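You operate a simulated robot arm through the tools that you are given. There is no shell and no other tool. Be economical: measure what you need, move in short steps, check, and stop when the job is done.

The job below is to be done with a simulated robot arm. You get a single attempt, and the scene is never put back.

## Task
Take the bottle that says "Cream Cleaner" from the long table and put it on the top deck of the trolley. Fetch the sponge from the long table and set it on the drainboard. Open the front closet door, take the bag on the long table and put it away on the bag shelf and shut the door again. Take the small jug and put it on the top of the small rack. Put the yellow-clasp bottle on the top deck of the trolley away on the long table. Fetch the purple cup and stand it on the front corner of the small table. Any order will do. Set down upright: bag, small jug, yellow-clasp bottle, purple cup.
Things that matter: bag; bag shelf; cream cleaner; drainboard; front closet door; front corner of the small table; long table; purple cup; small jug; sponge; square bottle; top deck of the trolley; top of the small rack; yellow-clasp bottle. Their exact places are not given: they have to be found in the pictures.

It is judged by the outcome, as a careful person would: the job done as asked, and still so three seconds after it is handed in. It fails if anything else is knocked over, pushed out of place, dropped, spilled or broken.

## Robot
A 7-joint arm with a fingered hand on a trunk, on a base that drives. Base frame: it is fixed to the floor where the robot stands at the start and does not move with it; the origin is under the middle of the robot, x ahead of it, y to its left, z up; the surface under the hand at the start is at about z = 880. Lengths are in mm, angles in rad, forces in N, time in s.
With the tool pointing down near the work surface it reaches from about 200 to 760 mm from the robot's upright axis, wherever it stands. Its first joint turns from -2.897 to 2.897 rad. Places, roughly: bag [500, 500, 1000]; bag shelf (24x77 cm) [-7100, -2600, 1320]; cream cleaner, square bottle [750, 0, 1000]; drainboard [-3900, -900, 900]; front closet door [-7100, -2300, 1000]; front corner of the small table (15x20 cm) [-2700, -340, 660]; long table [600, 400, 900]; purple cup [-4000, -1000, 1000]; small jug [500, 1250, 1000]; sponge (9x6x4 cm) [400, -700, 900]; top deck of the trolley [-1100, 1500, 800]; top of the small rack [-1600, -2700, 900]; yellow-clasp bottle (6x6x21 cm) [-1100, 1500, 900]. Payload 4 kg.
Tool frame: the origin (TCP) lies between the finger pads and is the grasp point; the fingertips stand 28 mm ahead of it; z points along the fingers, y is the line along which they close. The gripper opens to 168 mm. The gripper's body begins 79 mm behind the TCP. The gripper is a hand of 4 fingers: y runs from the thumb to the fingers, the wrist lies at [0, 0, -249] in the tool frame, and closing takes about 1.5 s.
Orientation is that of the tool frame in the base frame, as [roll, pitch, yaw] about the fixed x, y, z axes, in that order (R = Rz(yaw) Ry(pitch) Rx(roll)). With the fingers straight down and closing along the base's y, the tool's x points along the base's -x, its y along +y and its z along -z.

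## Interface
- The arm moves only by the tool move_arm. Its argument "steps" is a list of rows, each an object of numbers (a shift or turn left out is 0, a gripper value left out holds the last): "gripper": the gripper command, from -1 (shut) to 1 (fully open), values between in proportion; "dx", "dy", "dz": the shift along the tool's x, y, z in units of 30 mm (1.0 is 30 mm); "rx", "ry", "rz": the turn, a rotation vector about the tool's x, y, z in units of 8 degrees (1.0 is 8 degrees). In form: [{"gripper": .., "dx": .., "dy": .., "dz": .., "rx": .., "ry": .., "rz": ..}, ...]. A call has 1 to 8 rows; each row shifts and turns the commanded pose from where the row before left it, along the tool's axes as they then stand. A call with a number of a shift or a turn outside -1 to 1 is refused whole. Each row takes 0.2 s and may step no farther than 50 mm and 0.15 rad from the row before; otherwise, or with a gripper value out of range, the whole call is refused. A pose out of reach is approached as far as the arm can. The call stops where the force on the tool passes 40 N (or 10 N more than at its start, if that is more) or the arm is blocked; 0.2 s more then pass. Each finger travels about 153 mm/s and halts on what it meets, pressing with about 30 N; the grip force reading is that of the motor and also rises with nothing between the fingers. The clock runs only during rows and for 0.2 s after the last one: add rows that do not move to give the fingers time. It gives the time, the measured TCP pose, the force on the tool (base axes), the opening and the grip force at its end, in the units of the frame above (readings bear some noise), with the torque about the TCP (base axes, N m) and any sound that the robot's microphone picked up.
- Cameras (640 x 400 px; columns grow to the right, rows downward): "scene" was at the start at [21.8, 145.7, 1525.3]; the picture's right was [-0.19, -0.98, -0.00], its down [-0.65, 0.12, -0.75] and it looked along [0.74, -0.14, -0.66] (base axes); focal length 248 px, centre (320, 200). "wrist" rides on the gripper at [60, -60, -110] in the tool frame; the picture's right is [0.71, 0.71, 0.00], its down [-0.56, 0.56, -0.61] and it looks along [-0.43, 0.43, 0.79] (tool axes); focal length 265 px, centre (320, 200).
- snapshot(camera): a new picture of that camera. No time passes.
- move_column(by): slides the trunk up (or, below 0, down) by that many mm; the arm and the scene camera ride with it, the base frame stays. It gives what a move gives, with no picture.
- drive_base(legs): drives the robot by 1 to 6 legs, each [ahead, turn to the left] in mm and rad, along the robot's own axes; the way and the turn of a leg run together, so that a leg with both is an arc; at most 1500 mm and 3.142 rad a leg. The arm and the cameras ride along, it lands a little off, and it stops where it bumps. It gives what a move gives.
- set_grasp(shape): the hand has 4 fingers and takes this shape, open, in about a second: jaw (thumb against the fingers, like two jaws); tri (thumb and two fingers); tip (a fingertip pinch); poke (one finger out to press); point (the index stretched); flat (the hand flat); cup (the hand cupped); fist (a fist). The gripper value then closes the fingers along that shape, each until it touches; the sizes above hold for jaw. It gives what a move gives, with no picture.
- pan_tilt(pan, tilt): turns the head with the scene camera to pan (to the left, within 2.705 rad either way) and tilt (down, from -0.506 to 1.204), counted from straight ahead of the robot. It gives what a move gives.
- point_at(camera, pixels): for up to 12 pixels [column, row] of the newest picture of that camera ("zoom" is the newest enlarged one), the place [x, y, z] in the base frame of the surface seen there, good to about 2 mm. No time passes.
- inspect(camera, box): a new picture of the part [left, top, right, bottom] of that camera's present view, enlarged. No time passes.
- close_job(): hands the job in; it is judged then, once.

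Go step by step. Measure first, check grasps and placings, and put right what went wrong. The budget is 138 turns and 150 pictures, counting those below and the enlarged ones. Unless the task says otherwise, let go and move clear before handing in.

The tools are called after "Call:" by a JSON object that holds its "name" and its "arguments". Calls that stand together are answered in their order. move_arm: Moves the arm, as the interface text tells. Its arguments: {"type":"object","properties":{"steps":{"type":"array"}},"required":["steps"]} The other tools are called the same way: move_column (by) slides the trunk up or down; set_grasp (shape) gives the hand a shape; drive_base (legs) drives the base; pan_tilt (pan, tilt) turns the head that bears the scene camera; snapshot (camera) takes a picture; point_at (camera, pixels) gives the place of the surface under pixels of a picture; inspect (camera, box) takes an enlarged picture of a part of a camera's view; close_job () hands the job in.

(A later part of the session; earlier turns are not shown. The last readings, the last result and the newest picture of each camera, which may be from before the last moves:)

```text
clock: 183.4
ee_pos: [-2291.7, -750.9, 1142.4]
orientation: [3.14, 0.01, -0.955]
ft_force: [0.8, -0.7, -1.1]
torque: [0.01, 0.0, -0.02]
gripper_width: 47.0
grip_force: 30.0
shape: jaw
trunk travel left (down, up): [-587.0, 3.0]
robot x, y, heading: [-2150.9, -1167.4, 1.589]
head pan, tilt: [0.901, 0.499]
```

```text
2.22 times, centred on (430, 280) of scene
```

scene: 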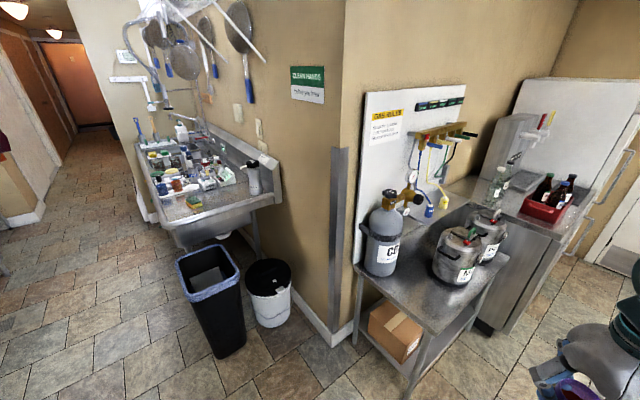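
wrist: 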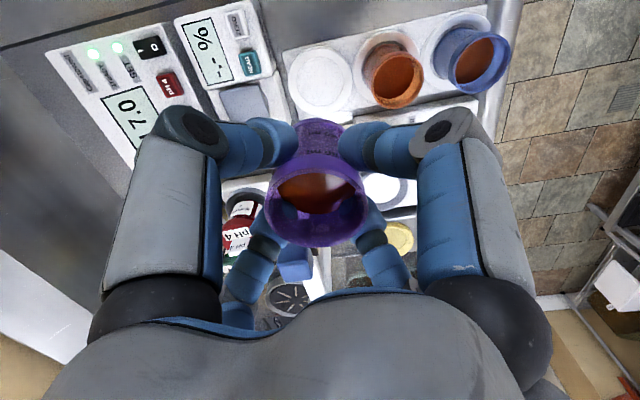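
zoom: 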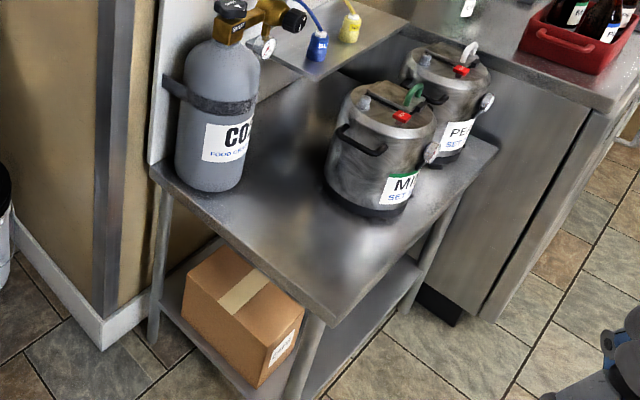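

Corner at (-2605,-432); target (-2700,-345). I drive to (-2168,-240) and turn to face the table.

Call:
{"name": "drive_base", "arguments": {"legs": [[927, 0], [0, 1.553]]}}

Call:
{"name": "pan_tilt", "arguments": {"pan": 0.1, "tilt": 0.8}}

Call:
{"name": "snapshot", "arguments": {"camera": "scene"}}

```text
clock: 192.0
ee_pos: [-2586.6, -364.3, 1141.4]
orientation: [3.14, 0.007, 0.583]
ft_force: [0.6, -0.3, -1.6]
torque: [-0.01, 0.02, 0.05]
gripper_width: 47.1
grip_force: 29.4
shape: jaw
trunk travel left (down, up): [-587.0, 3.0]
robot x, y, heading: [-2169.9, -242.0, 3.126]
head pan, tilt: [0.901, 0.499]
```

```text
clock: 193.1
ee_pos: [-2588.5, -364.3, 1141.4]
orientation: [3.14, 0.01, 0.582]
ft_force: [0.4, 0.2, -0.7]
torque: [0.02, 0.04, 0.0]
gripper_width: 47.2
grip_force: 30.3
shape: jaw
trunk travel left (down, up): [-587.0, 3.0]
robot x, y, heading: [-2167.5, -235.7, 3.129]
head pan, tilt: [0.099, 0.799]
```

```text
80 pictures are left
```

scene: 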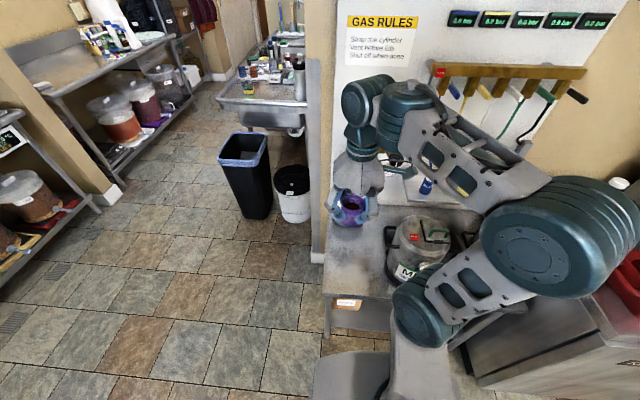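

The elbow would hang over the keg from here. I re-station to the southeast so the arm comes in along the diagonal with the elbow outside the table.

Call:
{"name": "drive_base", "arguments": {"legs": [[0, 1.583], [534, 0], [0, -2.339], [90, 0]]}}

Call:
{"name": "pan_tilt", "arguments": {"pan": 0.0, "tilt": 0.8}}

Call:
{"name": "snapshot", "arguments": {"camera": "scene"}}

```text
clock: 206.3
ee_pos: [-2629.1, -526.9, 1140.3]
orientation: [3.14, 0.007, -0.138]
ft_force: [0.5, 0.9, 0.2]
torque: [-0.04, 0.01, 0.01]
gripper_width: 46.8
grip_force: 30.4
shape: jaw
trunk travel left (down, up): [-587.0, 3.0]
robot x, y, heading: [-2229.5, -712.5, 2.406]
head pan, tilt: [0.099, 0.799]
```

```text
clock: 207.0
ee_pos: [-2629.4, -527.6, 1141.1]
orientation: [3.14, 0.006, -0.136]
ft_force: [0.2, -0.2, -0.9]
torque: [0.03, 0.02, 0.02]
gripper_width: 46.7
grip_force: 30.2
shape: jaw
trunk travel left (down, up): [-587.0, 3.0]
robot x, y, heading: [-2233.9, -712.0, 2.408]
head pan, tilt: [0.0, 0.799]
```

```text
79 pictures are left
```

scene: 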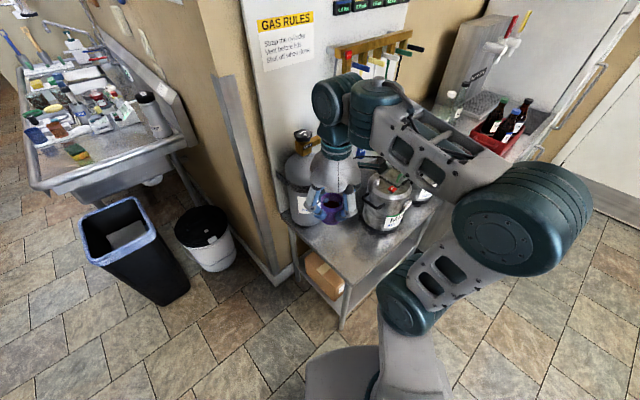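

Good geometry now. I move over the target at height, and measure keg/cylinder tops.

Call:
{"name": "point_at", "arguments": {"camera": "scene", "pixels": [[390, 178], [375, 195], [302, 135], [300, 160], [400, 185], [430, 130], [470, 190], [540, 210]]}}

Call:
{"name": "move_arm", "arguments": {"steps": [{"dx": -0.4, "dy": -0.6}, {"dx": -0.45, "dy": -0.9}, {"dx": -0.45, "dy": -0.9}, {"dx": -0.45, "dy": -0.9}, {"dx": -0.45, "dy": -0.9}, {"dx": -0.45, "dy": -0.9}, {"dx": -0.35, "dy": -0.6}, {}]}}

Call:
{"name": "snapshot", "arguments": {"camera": "scene"}}

```text
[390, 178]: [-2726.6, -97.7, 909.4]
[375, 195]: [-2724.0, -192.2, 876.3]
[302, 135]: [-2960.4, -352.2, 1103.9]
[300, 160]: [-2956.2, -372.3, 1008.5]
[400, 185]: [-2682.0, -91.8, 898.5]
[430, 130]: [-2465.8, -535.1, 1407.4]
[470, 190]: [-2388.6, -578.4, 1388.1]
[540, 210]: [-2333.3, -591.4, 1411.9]
```

```text
clock: 208.8
ee_pos: [-2695.4, -345.7, 1141.6]
orientation: [-3.142, 0.007, -0.138]
ft_force: [-0.5, 0.0, -1.6]
torque: [-0.02, -0.03, -0.02]
gripper_width: 46.8
grip_force: 30.1
shape: jaw
trunk travel left (down, up): [-587.0, 3.0]
robot x, y, heading: [-2225.4, -711.6, 2.404]
head pan, tilt: [0.0, 0.799]
```

```text
78 pictures are left
```

scene: 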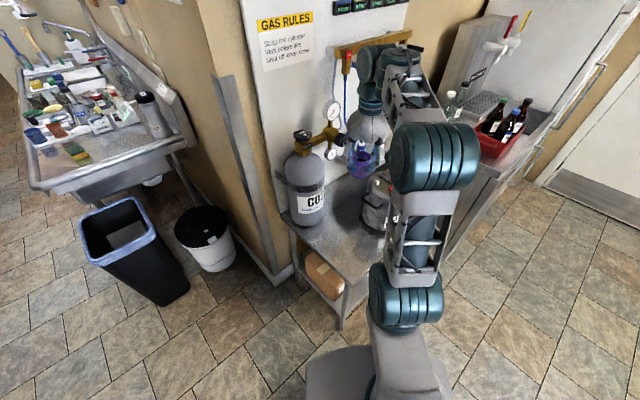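

Positioned at (-2695,-346). I lower the trunk by 400 mm in two moves.

Call:
{"name": "move_column", "arguments": {"by": -250}}

Call:
{"name": "snapshot", "arguments": {"camera": "scene"}}

Call:
{"name": "snapshot", "arguments": {"camera": "wrist"}}

```text
clock: 211.3
ee_pos: [-2695.4, -345.9, 890.5]
orientation: [-3.139, 0.007, -0.138]
ft_force: [0.0, -0.1, 0.3]
torque: [0.02, -0.03, 0.0]
gripper_width: 47.2
grip_force: 29.7
shape: jaw
trunk travel left (down, up): [-337.0, 253.0]
robot x, y, heading: [-2228.7, -712.9, 2.407]
head pan, tilt: [0.0, 0.799]
```

```text
77 pictures are left
```

scene: 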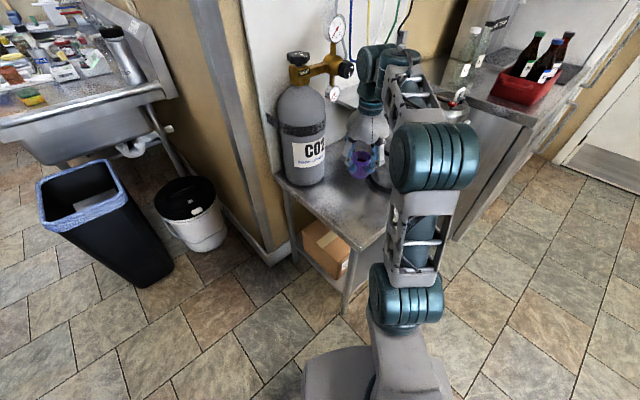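

```text
76 pictures are left
```

wrist: 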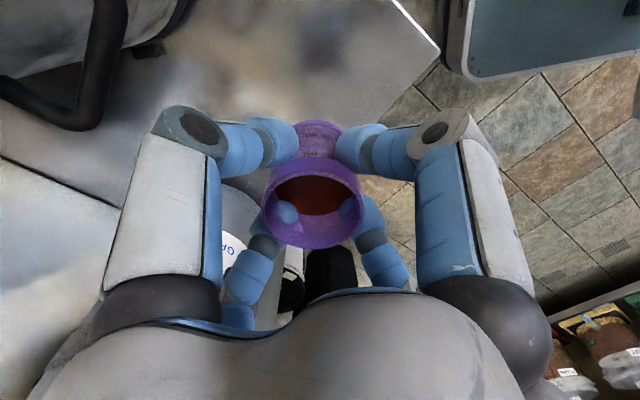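

Clear on all sides. Lower another 150, then feel down with the arm.

Call:
{"name": "move_column", "arguments": {"by": -150}}

Call:
{"name": "move_arm", "arguments": {"steps": [{"dz": 0.3}, {"dz": 0.15}, {"dz": 0.15}, {"dz": 0.1}, {}]}}

Call:
{"name": "inspect", "arguments": {"camera": "scene", "box": [270, 60, 430, 300]}}

```text
clock: 213.1
ee_pos: [-2696.1, -346.5, 742.6]
orientation: [-3.14, 0.006, -0.139]
ft_force: [-0.5, -0.2, -0.9]
torque: [-0.02, -0.02, 0.0]
gripper_width: 46.9
grip_force: 30.6
shape: jaw
trunk travel left (down, up): [-187.0, 403.0]
robot x, y, heading: [-2232.1, -708.5, 2.409]
head pan, tilt: [0.0, 0.799]
```

```text
clock: 214.3
ee_pos: [-2694.9, -346.8, 721.4]
orientation: [-3.139, 0.007, -0.137]
ft_force: [-0.1, -0.5, -0.3]
torque: [0.03, 0.02, 0.01]
gripper_width: 46.6
grip_force: 30.0
shape: jaw
trunk travel left (down, up): [-187.0, 403.0]
robot x, y, heading: [-2232.3, -707.7, 2.409]
head pan, tilt: [0.0, 0.799]
```

```text
1.67 times, centred on (350, 180) of scene
```

zoom: 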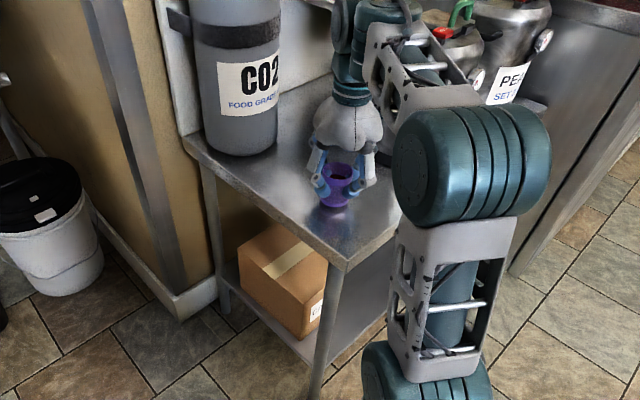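

Call:
{"name": "move_arm", "arguments": {"steps": [{"dz": 0.1}, {"dz": 0.1}, {"dz": 0.1}, {"dz": 0.1}, {"dz": 0.1}, {}]}}

```text
clock: 215.4
ee_pos: [-2696.1, -345.4, 715.8]
orientation: [-3.134, 0.022, -0.138]
ft_force: [6.3, -2.8, 23.6]
torque: [-0.17, -0.17, -0.01]
gripper_width: 47.1
grip_force: 30.2
shape: jaw
trunk travel left (down, up): [-187.0, 403.0]
robot x, y, heading: [-2227.0, -710.9, 2.403]
head pan, tilt: [0.0, 0.799]
stopped in row 5: the force on the tool passed its limit at 44 N (the readings are from after the stop); the commanded pose is now the measured one
```

Contact at 716. Relieve, release softly, then rise.

Call:
{"name": "move_arm", "arguments": {"steps": [{"dz": -0.1}, {"gripper": -0.3}, {"gripper": -0.1}, {"gripper": 0.0}, {}, {"gripper": 0.2}, {"dz": -0.7}, {"dz": -0.8}]}}

Call:
{"name": "move_column", "arguments": {"by": 250}}

Call:
{"name": "snapshot", "arguments": {"camera": "wrist"}}

Call:
{"name": "snapshot", "arguments": {"camera": "scene"}}

```text
clock: 217.2
ee_pos: [-2695.8, -345.3, 760.3]
orientation: [-3.135, 0.015, -0.137]
ft_force: [0.2, 0.6, -0.2]
torque: [0.06, 0.04, 0.0]
gripper_width: 100.2
grip_force: 0.0
shape: jaw
trunk travel left (down, up): [-187.0, 403.0]
robot x, y, heading: [-2228.2, -710.2, 2.404]
head pan, tilt: [0.0, 0.799]
```

```text
clock: 219.8
ee_pos: [-2695.0, -345.0, 1010.5]
orientation: [-3.136, 0.015, -0.138]
ft_force: [0.8, 0.9, 0.0]
torque: [-0.02, -0.02, 0.01]
gripper_width: 100.0
grip_force: 0.1
shape: jaw
trunk travel left (down, up): [-437.0, 153.0]
robot x, y, heading: [-2229.0, -715.4, 2.407]
head pan, tilt: [0.0, 0.799]
```

```text
74 pictures are left
```

wrist: 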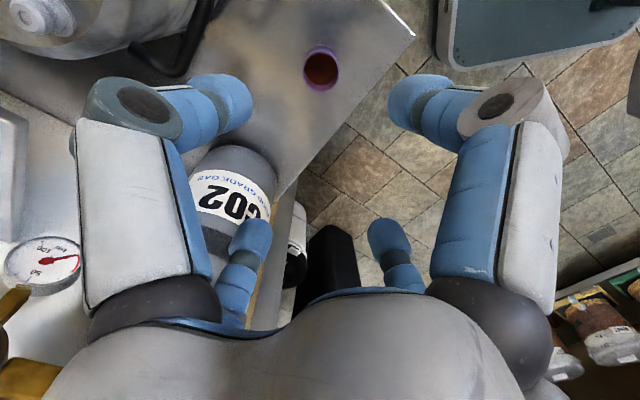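

```text
73 pictures are left
```

scene: 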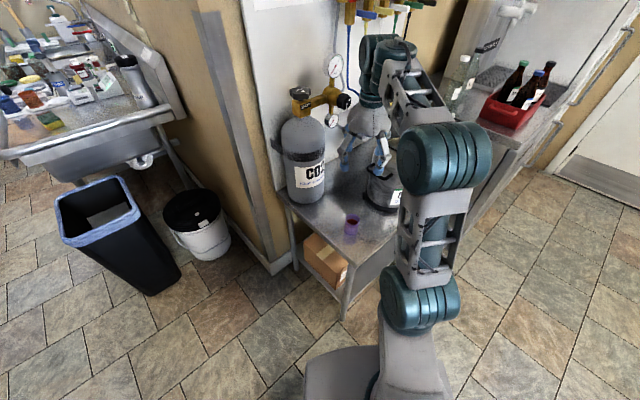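

The cup stands on the front corner. I retract, raise the trunk, and drive toward the jug end of the long table.

Call:
{"name": "move_arm", "arguments": {"steps": [{"gripper": 1, "dx": 0.8, "dy": 0.5}, {"dx": 0.8, "dy": 0.5}, {"dx": 0.8, "dy": 0.5}, {"dx": 0.8, "dy": 0.5}, {"dx": 0.8, "dy": 0.5}, {"dx": 0.8, "dy": 0.5}]}}

Call:
{"name": "move_column", "arguments": {"by": 140}}

Call:
{"name": "drive_base", "arguments": {"legs": [[0, -1.731], [1400, 0], [1262, 0], [0, -0.674]]}}

Call:
{"name": "pan_tilt", "arguments": {"pan": 0.3, "tilt": 0.65}}

Call:
{"name": "snapshot", "arguments": {"camera": "scene"}}

```text
clock: 221.2
ee_pos: [-2564.4, -453.1, 1008.2]
orientation: [-3.135, 0.014, -0.138]
ft_force: [-1.1, -1.0, 0.0]
torque: [-0.01, -0.04, 0.0]
gripper_width: 168.0
grip_force: 0.0
shape: jaw
trunk travel left (down, up): [-437.0, 153.0]
robot x, y, heading: [-2229.4, -710.4, 2.41]
head pan, tilt: [0.0, 0.799]
```

```text
clock: 222.8
ee_pos: [-2565.4, -454.0, 1147.7]
orientation: [-3.136, 0.015, -0.138]
ft_force: [0.1, 0.0, 0.6]
torque: [0.0, -0.01, -0.04]
gripper_width: 168.0
grip_force: 0.0
shape: jaw
trunk travel left (down, up): [-577.0, 13.0]
robot x, y, heading: [-2226.3, -710.0, 2.404]
head pan, tilt: [0.0, 0.799]
```

```text
clock: 241.7
ee_pos: [254.8, 1020.9, 1148.0]
orientation: [-3.135, 0.017, -2.537]
ft_force: [0.6, 1.1, 0.1]
torque: [0.02, 0.02, 0.01]
gripper_width: 168.0
grip_force: 0.1
shape: jaw
trunk travel left (down, up): [-577.0, 13.0]
robot x, y, heading: [-168.5, 981.6, 0.005]
head pan, tilt: [0.0, 0.799]
```

```text
clock: 242.5
ee_pos: [254.3, 1019.7, 1148.2]
orientation: [-3.134, 0.014, -2.536]
ft_force: [0.5, 0.9, 0.2]
torque: [0.0, -0.01, -0.02]
gripper_width: 167.9
grip_force: 0.2
shape: jaw
trunk travel left (down, up): [-577.0, 13.0]
robot x, y, heading: [-168.8, 983.2, 0.011]
head pan, tilt: [0.3, 0.649]
```

```text
72 pictures are left
```

scene: 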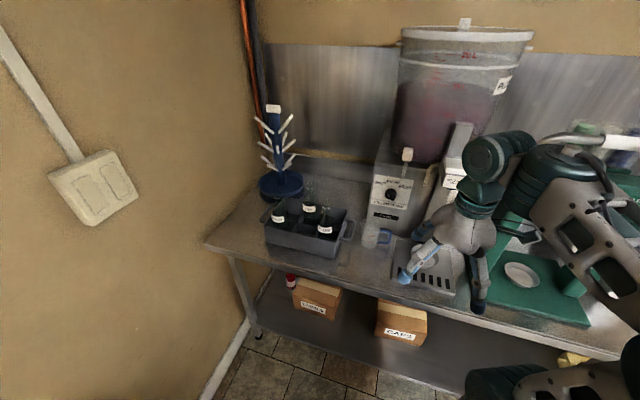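

The jug shows at (375,237). I zoom in and measure.

Call:
{"name": "inspect", "arguments": {"camera": "scene", "box": [320, 170, 480, 300]}}

Call:
{"name": "point_at", "arguments": {"camera": "zoom", "pixels": [[205, 260], [165, 245], [200, 225], [220, 240], [265, 255], [265, 285], [205, 300], [260, 160], [110, 270], [135, 240], [330, 350], [350, 160]]}}

```text
3.08 times, centred on (400, 235) of scene
```

zoom: 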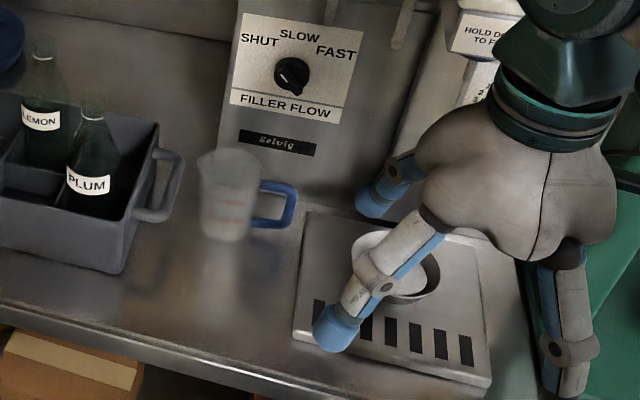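

```text
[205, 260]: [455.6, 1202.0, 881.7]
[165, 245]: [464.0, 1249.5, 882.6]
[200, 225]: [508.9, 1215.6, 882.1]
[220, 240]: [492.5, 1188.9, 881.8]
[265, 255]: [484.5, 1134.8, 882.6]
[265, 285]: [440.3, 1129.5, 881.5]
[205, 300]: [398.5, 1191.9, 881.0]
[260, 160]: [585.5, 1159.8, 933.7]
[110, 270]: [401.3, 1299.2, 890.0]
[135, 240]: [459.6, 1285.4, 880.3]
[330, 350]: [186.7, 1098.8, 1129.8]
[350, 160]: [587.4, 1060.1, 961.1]
```

The jug is transparent, so I use its blue handle and red marks for measuring.

Call:
{"name": "inspect", "arguments": {"camera": "scene", "box": [355, 205, 405, 260]}}

Call:
{"name": "point_at", "arguments": {"camera": "zoom", "pixels": [[360, 130], [440, 150], [470, 200], [440, 245], [370, 260], [345, 130], [340, 260], [200, 150], [250, 110], [250, 300], [270, 215]]}}

```text
7.27 times, centred on (380, 232) of scene
```

zoom: 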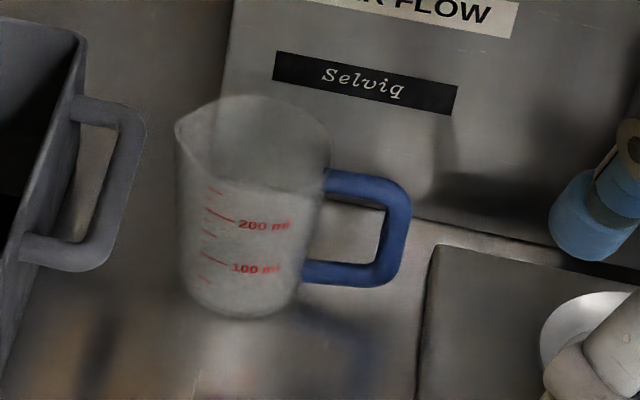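

```text
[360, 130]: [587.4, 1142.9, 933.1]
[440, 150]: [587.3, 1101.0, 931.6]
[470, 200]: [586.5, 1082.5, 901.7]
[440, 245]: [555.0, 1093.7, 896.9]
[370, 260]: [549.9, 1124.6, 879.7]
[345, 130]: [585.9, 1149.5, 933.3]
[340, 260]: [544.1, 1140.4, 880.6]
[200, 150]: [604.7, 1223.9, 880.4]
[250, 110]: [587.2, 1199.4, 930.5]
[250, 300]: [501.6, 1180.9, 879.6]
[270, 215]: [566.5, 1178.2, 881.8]
```

Call:
{"name": "point_at", "arguments": {"camera": "zoom", "pixels": [[345, 183], [400, 205], [392, 260], [330, 272], [222, 216], [260, 226], [258, 269], [215, 255], [250, 312], [180, 130], [255, 97], [320, 130]]}}

```text
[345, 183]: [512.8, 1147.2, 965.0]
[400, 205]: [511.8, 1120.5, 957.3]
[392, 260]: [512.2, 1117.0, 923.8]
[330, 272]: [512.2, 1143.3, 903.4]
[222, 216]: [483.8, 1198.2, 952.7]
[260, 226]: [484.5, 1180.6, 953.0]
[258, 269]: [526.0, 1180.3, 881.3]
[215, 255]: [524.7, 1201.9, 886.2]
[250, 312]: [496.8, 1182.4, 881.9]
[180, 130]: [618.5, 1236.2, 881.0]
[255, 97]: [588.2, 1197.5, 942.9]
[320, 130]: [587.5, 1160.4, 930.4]
```

Jug: centre ≈(519,1187), radius ~36, rim z ≈985, handle toward -y. I check the filler nozzle and capper, which stand near the arm's way.

Call:
{"name": "point_at", "arguments": {"camera": "scene", "pixels": [[455, 165], [460, 125], [450, 185], [405, 155], [395, 180], [470, 25], [560, 140], [620, 140], [520, 270], [350, 240], [200, 245]]}}

Call:
{"name": "move_arm", "arguments": {"steps": [{"dx": -0.7, "dy": 0.7}, {"dx": -0.7, "dy": 0.7}, {"dx": -0.7, "dy": 0.7}, {"dx": -0.7, "dy": 0.7}, {"dx": -0.5, "dy": 0.9}, {"dx": -0.3, "dy": 0.9}]}}

Call:
{"name": "snapshot", "arguments": {"camera": "scene"}}

```text
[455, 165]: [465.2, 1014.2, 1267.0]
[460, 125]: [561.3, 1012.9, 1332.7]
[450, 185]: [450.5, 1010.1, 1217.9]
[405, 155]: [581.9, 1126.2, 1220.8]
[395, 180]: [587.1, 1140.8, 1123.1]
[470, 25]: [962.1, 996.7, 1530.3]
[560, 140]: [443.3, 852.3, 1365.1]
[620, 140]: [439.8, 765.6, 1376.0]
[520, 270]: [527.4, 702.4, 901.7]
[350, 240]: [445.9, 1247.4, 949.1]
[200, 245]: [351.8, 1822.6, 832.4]
```

```text
clock: 243.9
ee_pos: [262.9, 1196.3, 1149.8]
orientation: [-3.134, 0.015, -2.532]
ft_force: [0.0, 0.4, 0.2]
torque: [-0.03, 0.03, 0.0]
gripper_width: 167.9
grip_force: 0.0
shape: jaw
trunk travel left (down, up): [-577.0, 13.0]
robot x, y, heading: [-169.2, 979.6, 0.008]
head pan, tilt: [0.3, 0.649]
```

```text
69 pictures are left
```

scene: 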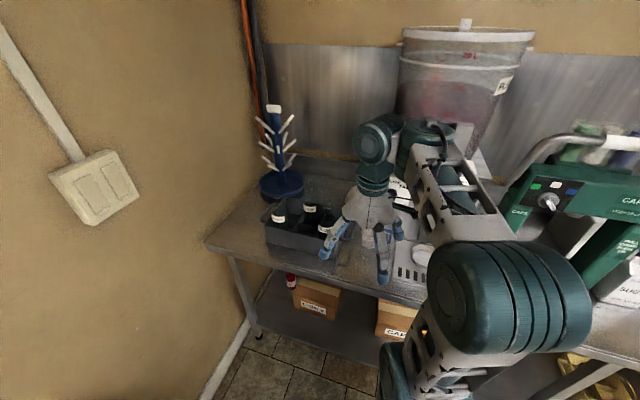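

The nozzle lever (450,1012) is close to where the forearm would pass, so I should stand further left. I check the side table's extent.

Call:
{"name": "pan_tilt", "arguments": {"pan": 1.7, "tilt": 0.7}}

Call:
{"name": "snapshot", "arguments": {"camera": "scene"}}

```text
clock: 245.5
ee_pos: [263.1, 1194.9, 1148.3]
orientation: [-3.137, 0.016, -2.536]
ft_force: [-0.7, -0.7, 0.5]
torque: [-0.03, -0.04, 0.01]
gripper_width: 168.0
grip_force: 0.1
shape: jaw
trunk travel left (down, up): [-577.0, 13.0]
robot x, y, heading: [-170.3, 983.0, 0.008]
head pan, tilt: [1.7, 0.7]
```

```text
68 pictures are left
```

scene: 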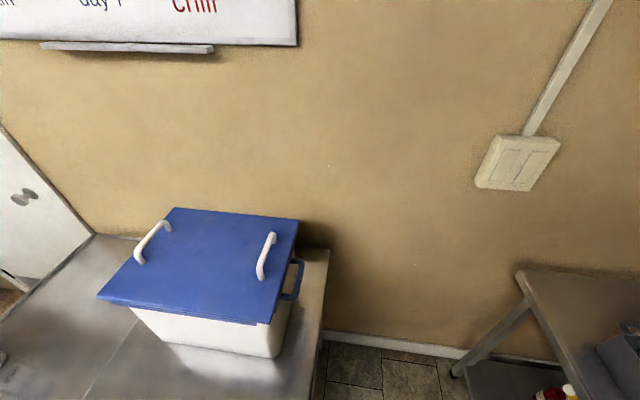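

Call:
{"name": "point_at", "arguments": {"camera": "scene", "pixels": [[328, 252], [318, 350], [310, 395], [460, 375], [518, 275], [400, 370]]}}

```text
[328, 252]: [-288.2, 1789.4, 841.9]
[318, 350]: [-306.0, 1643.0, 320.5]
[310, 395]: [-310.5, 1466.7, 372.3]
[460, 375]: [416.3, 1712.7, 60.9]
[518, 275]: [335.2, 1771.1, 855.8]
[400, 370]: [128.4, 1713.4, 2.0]
```

The side table edge is x -288; corridor is adequate. I turn 0.595 and go forward 206, so the jug lies to my right-front and the arm stays straight.

Call:
{"name": "drive_base", "arguments": {"legs": [[0, 0.595], [200, 0]]}}

Call:
{"name": "pan_tilt", "arguments": {"pan": -0.2, "tilt": 0.7}}

Call:
{"name": "snapshot", "arguments": {"camera": "scene"}}

```text
clock: 248.7
ee_pos: [235.5, 1515.5, 1147.9]
orientation: [-3.135, 0.015, -1.94]
ft_force: [-0.4, 0.5, 0.2]
torque: [-0.01, 0.04, 0.02]
gripper_width: 168.0
grip_force: 0.1
shape: jaw
trunk travel left (down, up): [-577.0, 13.0]
robot x, y, heading: [-1.8, 1095.9, 0.608]
head pan, tilt: [1.7, 0.7]
```

```text
clock: 250.6
ee_pos: [234.5, 1515.7, 1149.9]
orientation: [-3.136, 0.014, -1.939]
ft_force: [0.4, 0.2, 0.0]
torque: [0.01, 0.01, 0.0]
gripper_width: 168.1
grip_force: 0.1
shape: jaw
trunk travel left (down, up): [-577.0, 13.0]
robot x, y, heading: [-2.5, 1095.2, 0.602]
head pan, tilt: [-0.201, 0.7]
```

```text
67 pictures are left
```

scene: 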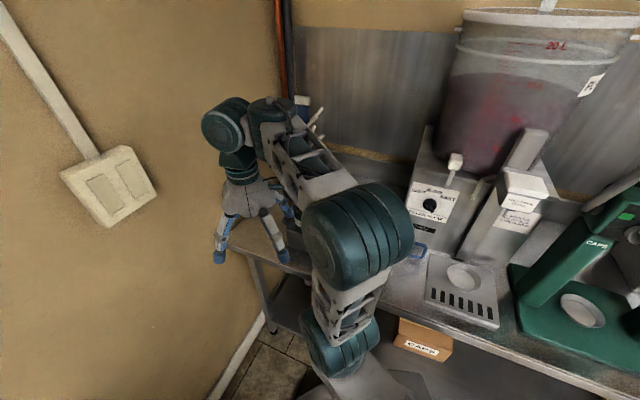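

I measure the wrist block against the hand axis, then swing the hand right to (≈260,1187).

Call:
{"name": "point_at", "arguments": {"camera": "scene", "pixels": [[204, 128], [215, 105], [235, 105], [228, 140], [265, 110], [240, 165]]}}

Call:
{"name": "move_arm", "arguments": {"steps": [{"dx": 0.99, "dy": -0.47}, {"dx": 0.99, "dy": -0.47}, {"dx": 0.99, "dy": -0.47}, {"dx": 0.99, "dy": -0.47}, {"dx": 0.99, "dy": -0.47}, {"dx": 0.99, "dy": -0.47}, {"dx": 0.99, "dy": -0.47}, {"dx": 0.99, "dy": -0.47}]}}

Call:
{"name": "move_arm", "arguments": {"steps": [{"dx": 0.95, "dy": -0.47}, {"dx": 0.95, "dy": -0.47}, {"rz": 1}, {"rz": 1}, {"rz": 1}]}}

Call:
{"name": "snapshot", "arguments": {"camera": "scene"}}

Call:
{"name": "snapshot", "arguments": {"camera": "wrist"}}

```text
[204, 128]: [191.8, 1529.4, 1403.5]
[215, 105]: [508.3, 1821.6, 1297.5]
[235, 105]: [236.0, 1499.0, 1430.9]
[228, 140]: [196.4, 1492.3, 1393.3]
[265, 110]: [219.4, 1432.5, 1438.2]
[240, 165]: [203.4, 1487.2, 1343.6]
```

```text
clock: 252.4
ee_pos: [253.8, 1252.4, 1146.1]
orientation: [-3.136, 0.016, -1.939]
ft_force: [-0.2, -0.6, 0.2]
torque: [0.02, -0.02, 0.01]
gripper_width: 168.0
grip_force: 0.0
shape: jaw
trunk travel left (down, up): [-577.0, 13.0]
robot x, y, heading: [-5.1, 1095.6, 0.601]
head pan, tilt: [-0.201, 0.7]
```

```text
clock: 253.6
ee_pos: [260.4, 1189.9, 1144.9]
orientation: [3.14, 0.014, -2.358]
ft_force: [0.3, 0.8, -0.3]
torque: [-0.02, 0.02, 0.0]
gripper_width: 167.9
grip_force: 0.0
shape: jaw
trunk travel left (down, up): [-577.0, 13.0]
robot x, y, heading: [-0.5, 1096.9, 0.607]
head pan, tilt: [-0.201, 0.7]
```

```text
66 pictures are left
```

scene: 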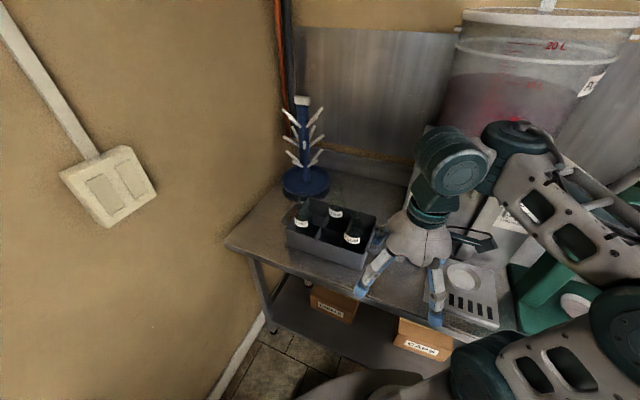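

```text
65 pictures are left
```

wrist: 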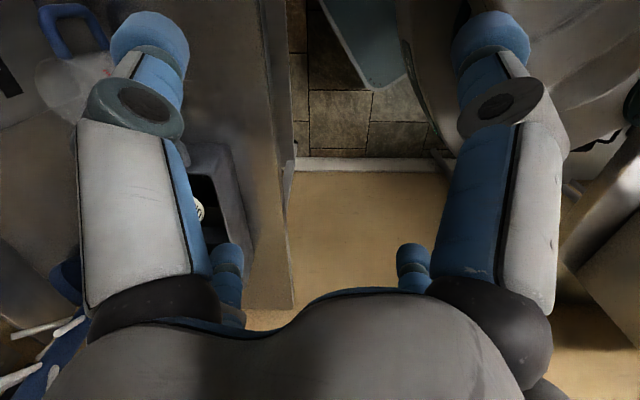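

The forearm passes on the right at this folded pose. I measure its position against the nozzle and capper before extending.

Call:
{"name": "point_at", "arguments": {"camera": "scene", "pixels": [[560, 185], [510, 150], [615, 235], [560, 240], [450, 150], [525, 185], [480, 230], [520, 125]]}}

```text
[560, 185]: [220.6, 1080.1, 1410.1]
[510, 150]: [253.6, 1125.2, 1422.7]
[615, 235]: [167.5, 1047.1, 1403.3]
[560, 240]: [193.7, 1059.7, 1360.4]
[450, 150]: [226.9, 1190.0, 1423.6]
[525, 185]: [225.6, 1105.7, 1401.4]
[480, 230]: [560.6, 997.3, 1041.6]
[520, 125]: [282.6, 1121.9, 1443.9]
```

Forearm is high (z≈1400) and compact. I extend at this height above the nozzle to over the jug.

Call:
{"name": "move_arm", "arguments": {"steps": [{"gripper": 0.35, "dx": -0.86, "dy": -0.88}, {"dx": -0.86, "dy": -0.88}, {"dx": -0.86, "dy": -0.88}, {"dx": -0.86, "dy": -0.88}, {"dx": -0.86, "dy": -0.88}, {"dx": -0.86, "dy": -0.88}, {"dx": -0.86, "dy": -0.88}, {}]}}

Call:
{"name": "snapshot", "arguments": {"camera": "scene"}}

Call:
{"name": "snapshot", "arguments": {"camera": "wrist"}}

```text
clock: 255.4
ee_pos: [516.7, 1184.6, 1146.6]
orientation: [-3.133, 0.015, -2.357]
ft_force: [0.1, 0.2, -0.1]
torque: [-0.01, 0.03, -0.01]
gripper_width: 114.0
grip_force: 0.0
shape: jaw
out of reach, approached as far as the arm can: row 7
trunk travel left (down, up): [-577.0, 13.0]
robot x, y, heading: [0.0, 1095.2, 0.605]
head pan, tilt: [-0.201, 0.7]
```

```text
64 pictures are left
```

scene: 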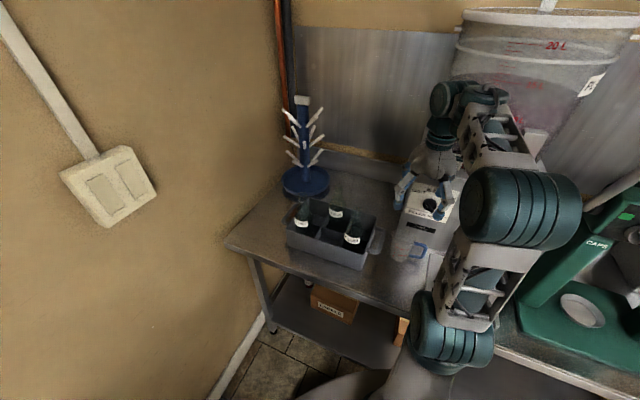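

```text
63 pictures are left
```

wrist: 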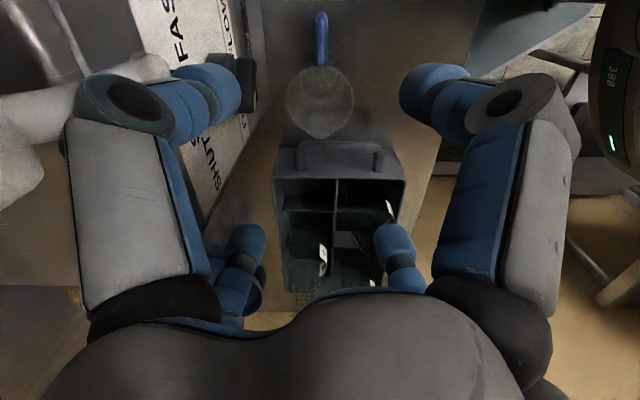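

Call:
{"name": "inspect", "arguments": {"camera": "wrist", "box": [260, 0, 390, 150]}}

Call:
{"name": "point_at", "arguments": {"camera": "wrist", "pixels": [[321, 25], [321, 50], [321, 60], [320, 15]]}}

```text
2.67 times, centred on (325, 75) of wrist
```

zoom: 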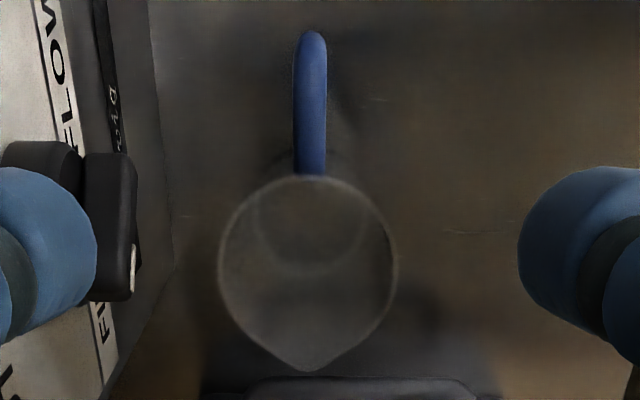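

```text
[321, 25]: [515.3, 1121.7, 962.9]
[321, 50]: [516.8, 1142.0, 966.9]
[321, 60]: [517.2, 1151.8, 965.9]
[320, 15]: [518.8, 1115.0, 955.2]
```

Call:
{"name": "point_at", "arguments": {"camera": "wrist", "pixels": [[297, 146], [320, 146], [340, 145], [382, 150], [300, 165], [280, 160], [340, 170]]}}

Call:
{"name": "move_arm", "arguments": {"steps": [{"gripper": 0.03, "dy": -0.05}, {}, {}]}}

Call:
{"name": "move_column", "arguments": {"by": -100}}

Call:
{"name": "snapshot", "arguments": {"camera": "wrist"}}

Call:
{"name": "snapshot", "arguments": {"camera": "scene"}}

```text
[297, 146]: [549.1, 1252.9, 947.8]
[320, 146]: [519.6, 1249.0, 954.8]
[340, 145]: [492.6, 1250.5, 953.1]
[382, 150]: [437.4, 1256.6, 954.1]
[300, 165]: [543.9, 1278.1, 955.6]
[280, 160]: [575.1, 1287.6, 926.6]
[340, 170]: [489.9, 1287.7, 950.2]
```

```text
clock: 256.2
ee_pos: [521.5, 1180.8, 1147.9]
orientation: [-3.134, 0.014, -2.357]
ft_force: [-0.3, 0.7, -0.2]
torque: [0.02, 0.0, 0.01]
gripper_width: 87.1
grip_force: 0.1
shape: jaw
out of reach, approached as far as the arm can: row 1
trunk travel left (down, up): [-577.0, 13.0]
robot x, y, heading: [0.6, 1094.3, 0.601]
head pan, tilt: [-0.201, 0.7]
```

```text
clock: 257.5
ee_pos: [518.9, 1178.7, 1050.2]
orientation: [-3.135, 0.016, -2.363]
ft_force: [-19.3, -23.1, 10.5]
torque: [0.2, -1.15, -2.14]
gripper_width: 88.5
grip_force: 0.1
shape: jaw
trunk travel left (down, up): [-477.0, 113.0]
robot x, y, heading: [-4.4, 1095.6, 0.602]
head pan, tilt: [-0.201, 0.7]
```

```text
61 pictures are left
```

wrist: 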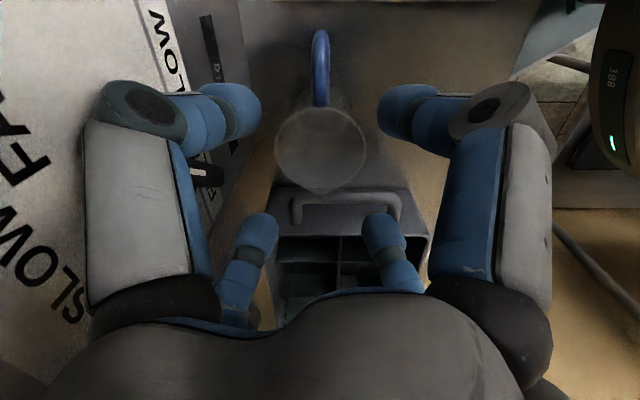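

```text
60 pictures are left
```

scene: 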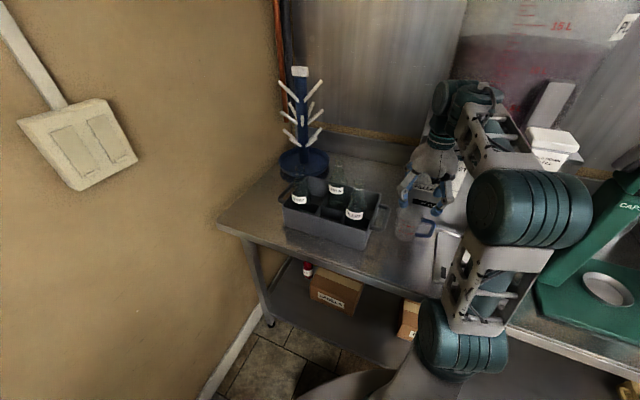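

A sideways force (19,23 N) appeared: the thumb is likely rubbing the filler knob. I raise back up and inspect.

Call:
{"name": "move_column", "arguments": {"by": 100}}

Call:
{"name": "inspect", "arguments": {"camera": "scene", "box": [370, 130, 500, 280]}}

Call:
{"name": "snapshot", "arguments": {"camera": "wrist"}}

```text
clock: 258.8
ee_pos: [521.3, 1182.1, 1148.1]
orientation: [-3.132, 0.015, -2.356]
ft_force: [0.2, 0.2, 0.1]
torque: [-0.05, -0.01, 0.01]
gripper_width: 86.9
grip_force: 0.1
shape: jaw
trunk travel left (down, up): [-577.0, 13.0]
robot x, y, heading: [-1.3, 1095.5, 0.606]
head pan, tilt: [-0.201, 0.7]
```

```text
2.67 times, centred on (435, 205) of scene
```

zoom: 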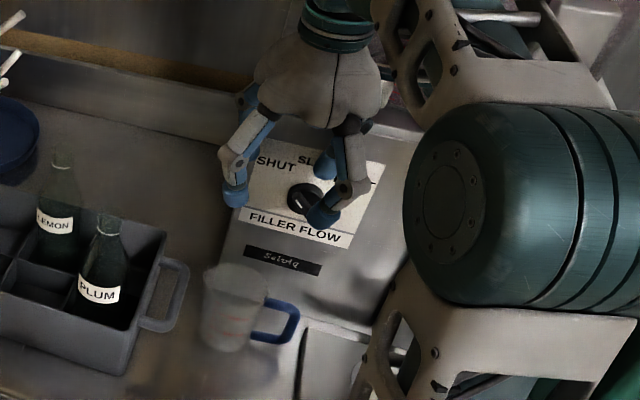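

```text
58 pictures are left
```

wrist: 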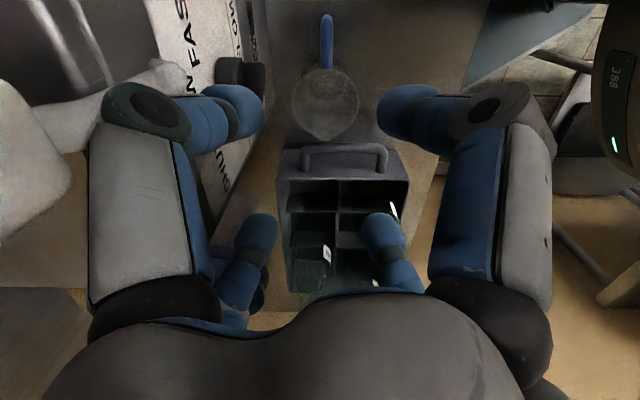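

The gap to the filler face/knob is too tight for a vertical hand. I pull back 120 mm, then tilt the hand 35° so the palm leans toward me; knob state will be checked too.

Call:
{"name": "move_arm", "arguments": {"steps": [{"gripper": 0.2, "dx": 0.75, "dy": 0.75}, {"dx": 0.75, "dy": 0.75}, {"dx": 0.75, "dy": 0.75}, {"dx": 0.75, "dy": 0.75}, {"rx": 0.69, "ry": -0.69}, {"rx": 0.69, "ry": -0.69}, {"rx": 0.69, "ry": -0.69}, {"rx": 0.69, "ry": -0.69}]}}

Call:
{"name": "snapshot", "arguments": {"camera": "scene"}}

Call:
{"name": "inspect", "arguments": {"camera": "scene", "box": [370, 130, 500, 280]}}

```text
clock: 260.6
ee_pos: [407.2, 1177.6, 1150.0]
orientation: [-2.803, 0.341, -2.3]
ft_force: [-0.2, 0.0, -0.5]
torque: [-0.02, 0.04, 0.02]
gripper_width: 100.6
grip_force: 0.1
shape: jaw
out of reach, approached as far as the arm can: row 5
trunk travel left (down, up): [-577.0, 13.0]
robot x, y, heading: [-3.3, 1100.6, 0.602]
head pan, tilt: [-0.201, 0.7]
```

```text
57 pictures are left
```

scene: 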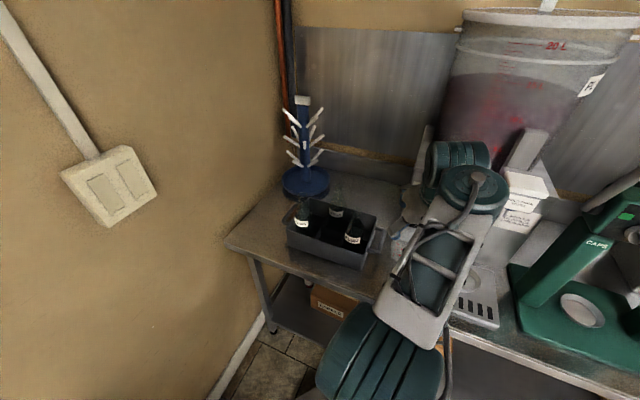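

```text
2.67 times, centred on (435, 205) of scene
```

zoom: 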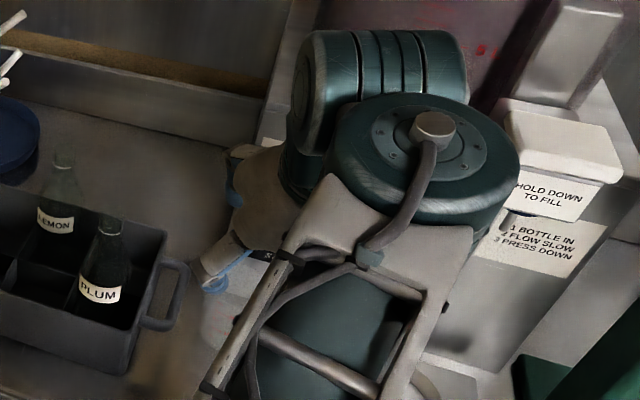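

The tool axis now leans 27° forward as wanted. I add a little more tilt and view the jug from the wrist.

Call:
{"name": "move_arm", "arguments": {"steps": [{"rx": 0.35, "ry": -0.35}, {"rx": 0.2, "ry": -0.2}]}}

Call:
{"name": "snapshot", "arguments": {"camera": "wrist"}}

```text
clock: 261.2
ee_pos: [406.6, 1175.1, 1147.8]
orientation: [-2.72, 0.409, -2.273]
ft_force: [0.4, -0.3, -0.1]
torque: [-0.02, 0.02, -0.01]
gripper_width: 100.7
grip_force: 0.1
shape: jaw
trunk travel left (down, up): [-577.0, 13.0]
robot x, y, heading: [-0.5, 1096.3, 0.602]
head pan, tilt: [-0.201, 0.7]
```

```text
55 pictures are left
```

wrist: 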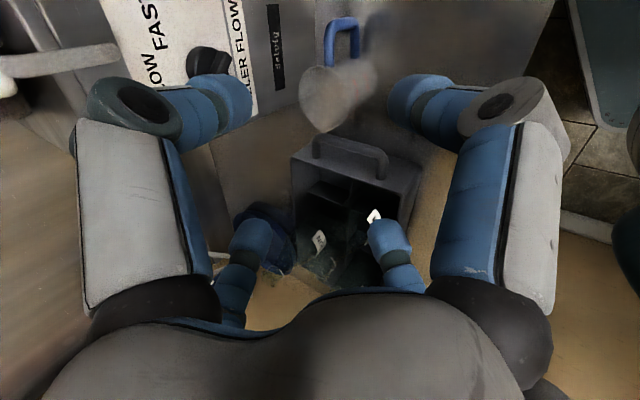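

The tool axis points straight at the jug (33° tilt): 215 mm along tool z. I go in 110 mm first and check.

Call:
{"name": "move_arm", "arguments": {"steps": [{"dy": 0.34, "dz": 0.6}, {"dz": 1}, {"dz": 1}, {"dz": 1}]}}

Call:
{"name": "snapshot", "arguments": {"camera": "wrist"}}

Call:
{"name": "inspect", "arguments": {"camera": "scene", "box": [340, 130, 500, 290]}}

```text
clock: 262.2
ee_pos: [461.0, 1183.7, 1052.6]
orientation: [-2.722, 0.41, -2.274]
ft_force: [0.6, 0.1, 0.2]
torque: [-0.03, 0.02, -0.02]
gripper_width: 100.4
grip_force: 0.1
shape: jaw
trunk travel left (down, up): [-577.0, 13.0]
robot x, y, heading: [1.1, 1098.7, 0.603]
head pan, tilt: [-0.201, 0.7]
```

```text
54 pictures are left
```

wrist: 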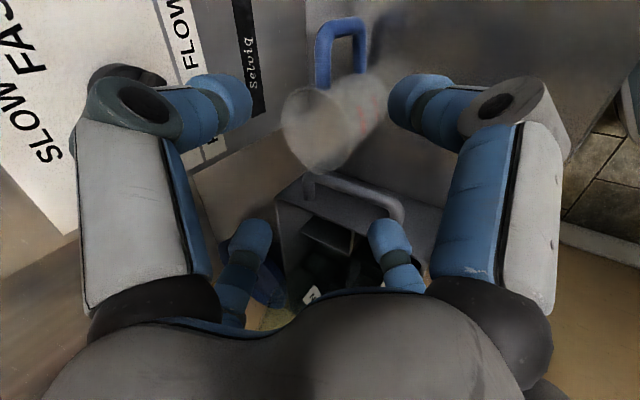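

```text
2.50 times, centred on (420, 210) of scene
```

zoom: 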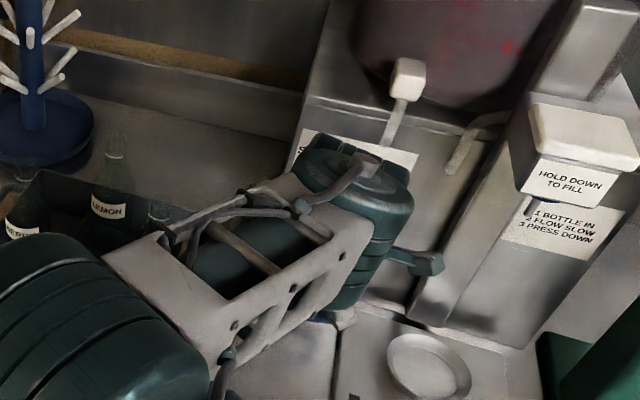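

The elbow is now on the left, above the crate side. I measure its height before going on.

Call:
{"name": "point_at", "arguments": {"camera": "zoom", "pixels": [[80, 300], [150, 380], [190, 290], [340, 180], [430, 262], [20, 260], [360, 300]]}}

Call:
{"name": "snapshot", "arguments": {"camera": "scene"}}

```text
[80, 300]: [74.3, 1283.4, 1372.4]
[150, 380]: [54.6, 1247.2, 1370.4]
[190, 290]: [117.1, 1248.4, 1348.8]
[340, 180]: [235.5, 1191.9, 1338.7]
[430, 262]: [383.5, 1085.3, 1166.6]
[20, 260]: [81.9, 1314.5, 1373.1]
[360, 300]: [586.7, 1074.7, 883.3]
```

```text
52 pictures are left
```

scene: 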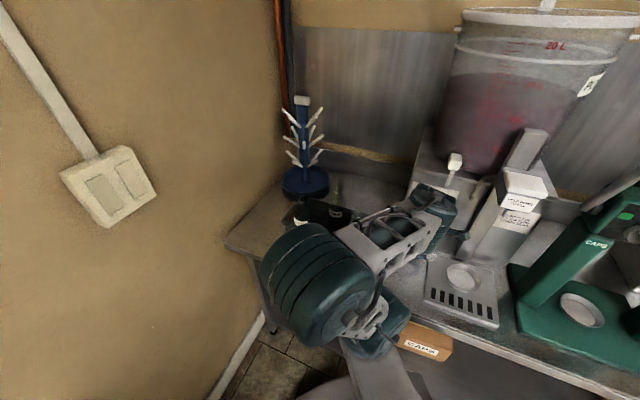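

Elbow is high and clear. Completing the approach (105 mm), then closing.

Call:
{"name": "move_arm", "arguments": {"steps": [{"dz": 1}, {"dz": 1}, {"dz": 0.8}, {"dz": 0.65}, {}]}}

Call:
{"name": "snapshot", "arguments": {"camera": "wrist"}}

```text
clock: 263.4
ee_pos: [517.2, 1185.3, 967.6]
orientation: [-2.72, 0.41, -2.274]
ft_force: [-0.4, 0.2, 0.2]
torque: [-0.01, -0.01, -0.01]
gripper_width: 100.3
grip_force: 0.1
shape: jaw
trunk travel left (down, up): [-577.0, 13.0]
robot x, y, heading: [-5.2, 1099.0, 0.603]
head pan, tilt: [-0.201, 0.7]
```

```text
51 pictures are left
```

wrist: 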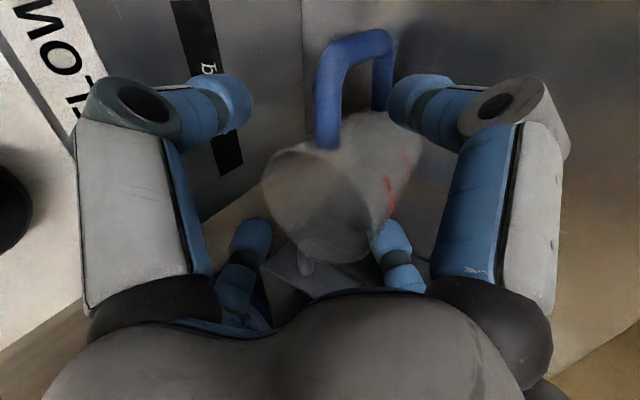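

The jug lies between the fingers with no contact. Closing gradually.

Call:
{"name": "move_arm", "arguments": {"steps": [{"gripper": 0.0}, {"gripper": -0.2}, {"gripper": -0.5}, {"gripper": -1}, {}, {}, {}]}}

Call:
{"name": "snapshot", "arguments": {"camera": "wrist"}}

```text
clock: 265.0
ee_pos: [517.0, 1186.1, 968.0]
orientation: [-2.718, 0.412, -2.272]
ft_force: [-1.2, -0.4, 2.8]
torque: [-0.06, 0.11, -0.01]
gripper_width: 63.2
grip_force: 29.7
shape: jaw
trunk travel left (down, up): [-577.0, 13.0]
robot x, y, heading: [-2.0, 1096.2, 0.604]
head pan, tilt: [-0.201, 0.7]
```

```text
50 pictures are left
```

wrist: 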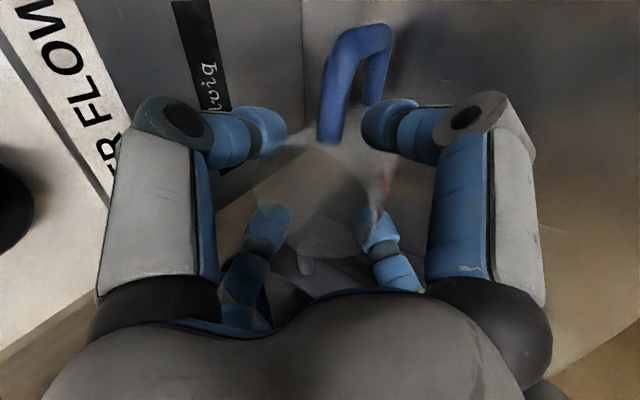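

Gripped at 63 mm. I raise the trunk 12 mm, then withdraw along the tool axis.

Call:
{"name": "move_column", "arguments": {"by": 12}}

Call:
{"name": "move_arm", "arguments": {"steps": [{"dz": -0.5}, {"dz": -0.8}, {"dz": -0.8}, {"dz": -0.8}, {"dz": -0.8}, {"dz": -0.8}, {"dz": -0.8}, {"dz": -0.8}]}}

Call:
{"name": "snapshot", "arguments": {"camera": "scene"}}

Call:
{"name": "snapshot", "arguments": {"camera": "wrist"}}

```text
clock: 265.6
ee_pos: [516.5, 1185.0, 978.6]
orientation: [-2.721, 0.41, -2.271]
ft_force: [0.4, -0.1, 0.0]
torque: [-0.03, -0.02, 0.03]
gripper_width: 63.4
grip_force: 30.1
shape: jaw
trunk travel left (down, up): [-589.0, 1.0]
robot x, y, heading: [-2.7, 1098.8, 0.605]
head pan, tilt: [-0.201, 0.7]
```

```text
clock: 267.4
ee_pos: [417.7, 1182.2, 1133.7]
orientation: [-2.721, 0.409, -2.275]
ft_force: [-0.7, 0.2, -0.1]
torque: [-0.03, -0.03, -0.02]
gripper_width: 62.8
grip_force: 30.1
shape: jaw
trunk travel left (down, up): [-589.0, 1.0]
robot x, y, heading: [-4.1, 1096.4, 0.603]
head pan, tilt: [-0.201, 0.7]
```

```text
49 pictures are left
```

scene: 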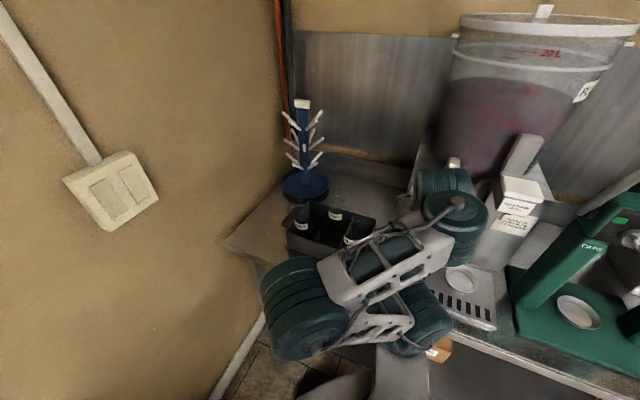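

```text
48 pictures are left
```

wrist: 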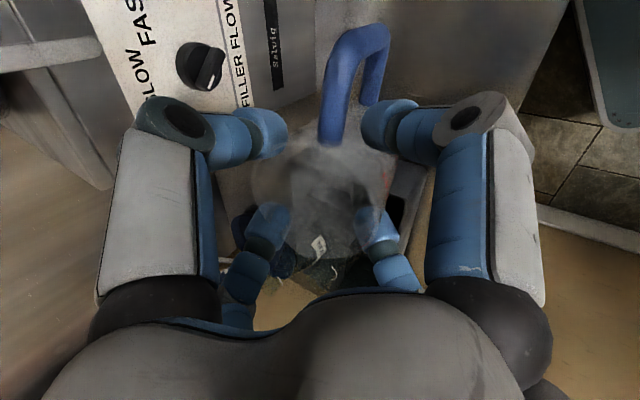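

The jug is held. The knob is visible at wrist (200,65); I check its setting.

Call:
{"name": "inspect", "arguments": {"camera": "wrist", "box": [110, 0, 290, 115]}}

Call:
{"name": "inspect", "arguments": {"camera": "scene", "box": [400, 150, 520, 260]}}

```text
3.48 times, centred on (200, 58) of wrist
```

zoom: 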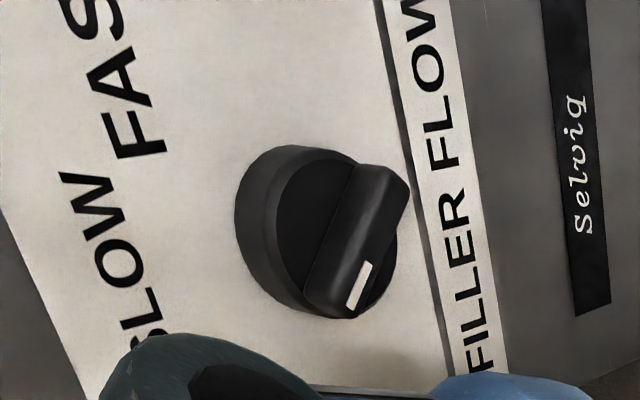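

```text
3.64 times, centred on (460, 205) of scene
```

zoom: 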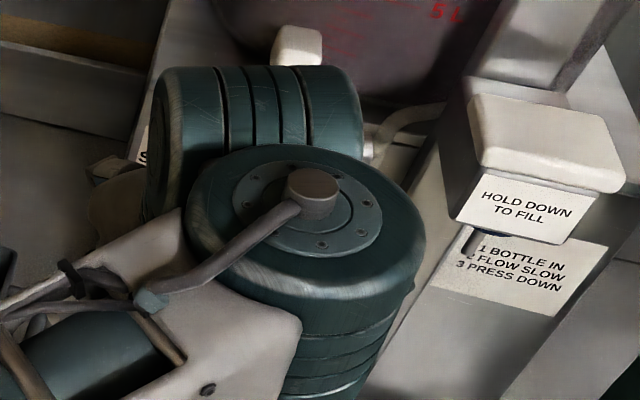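

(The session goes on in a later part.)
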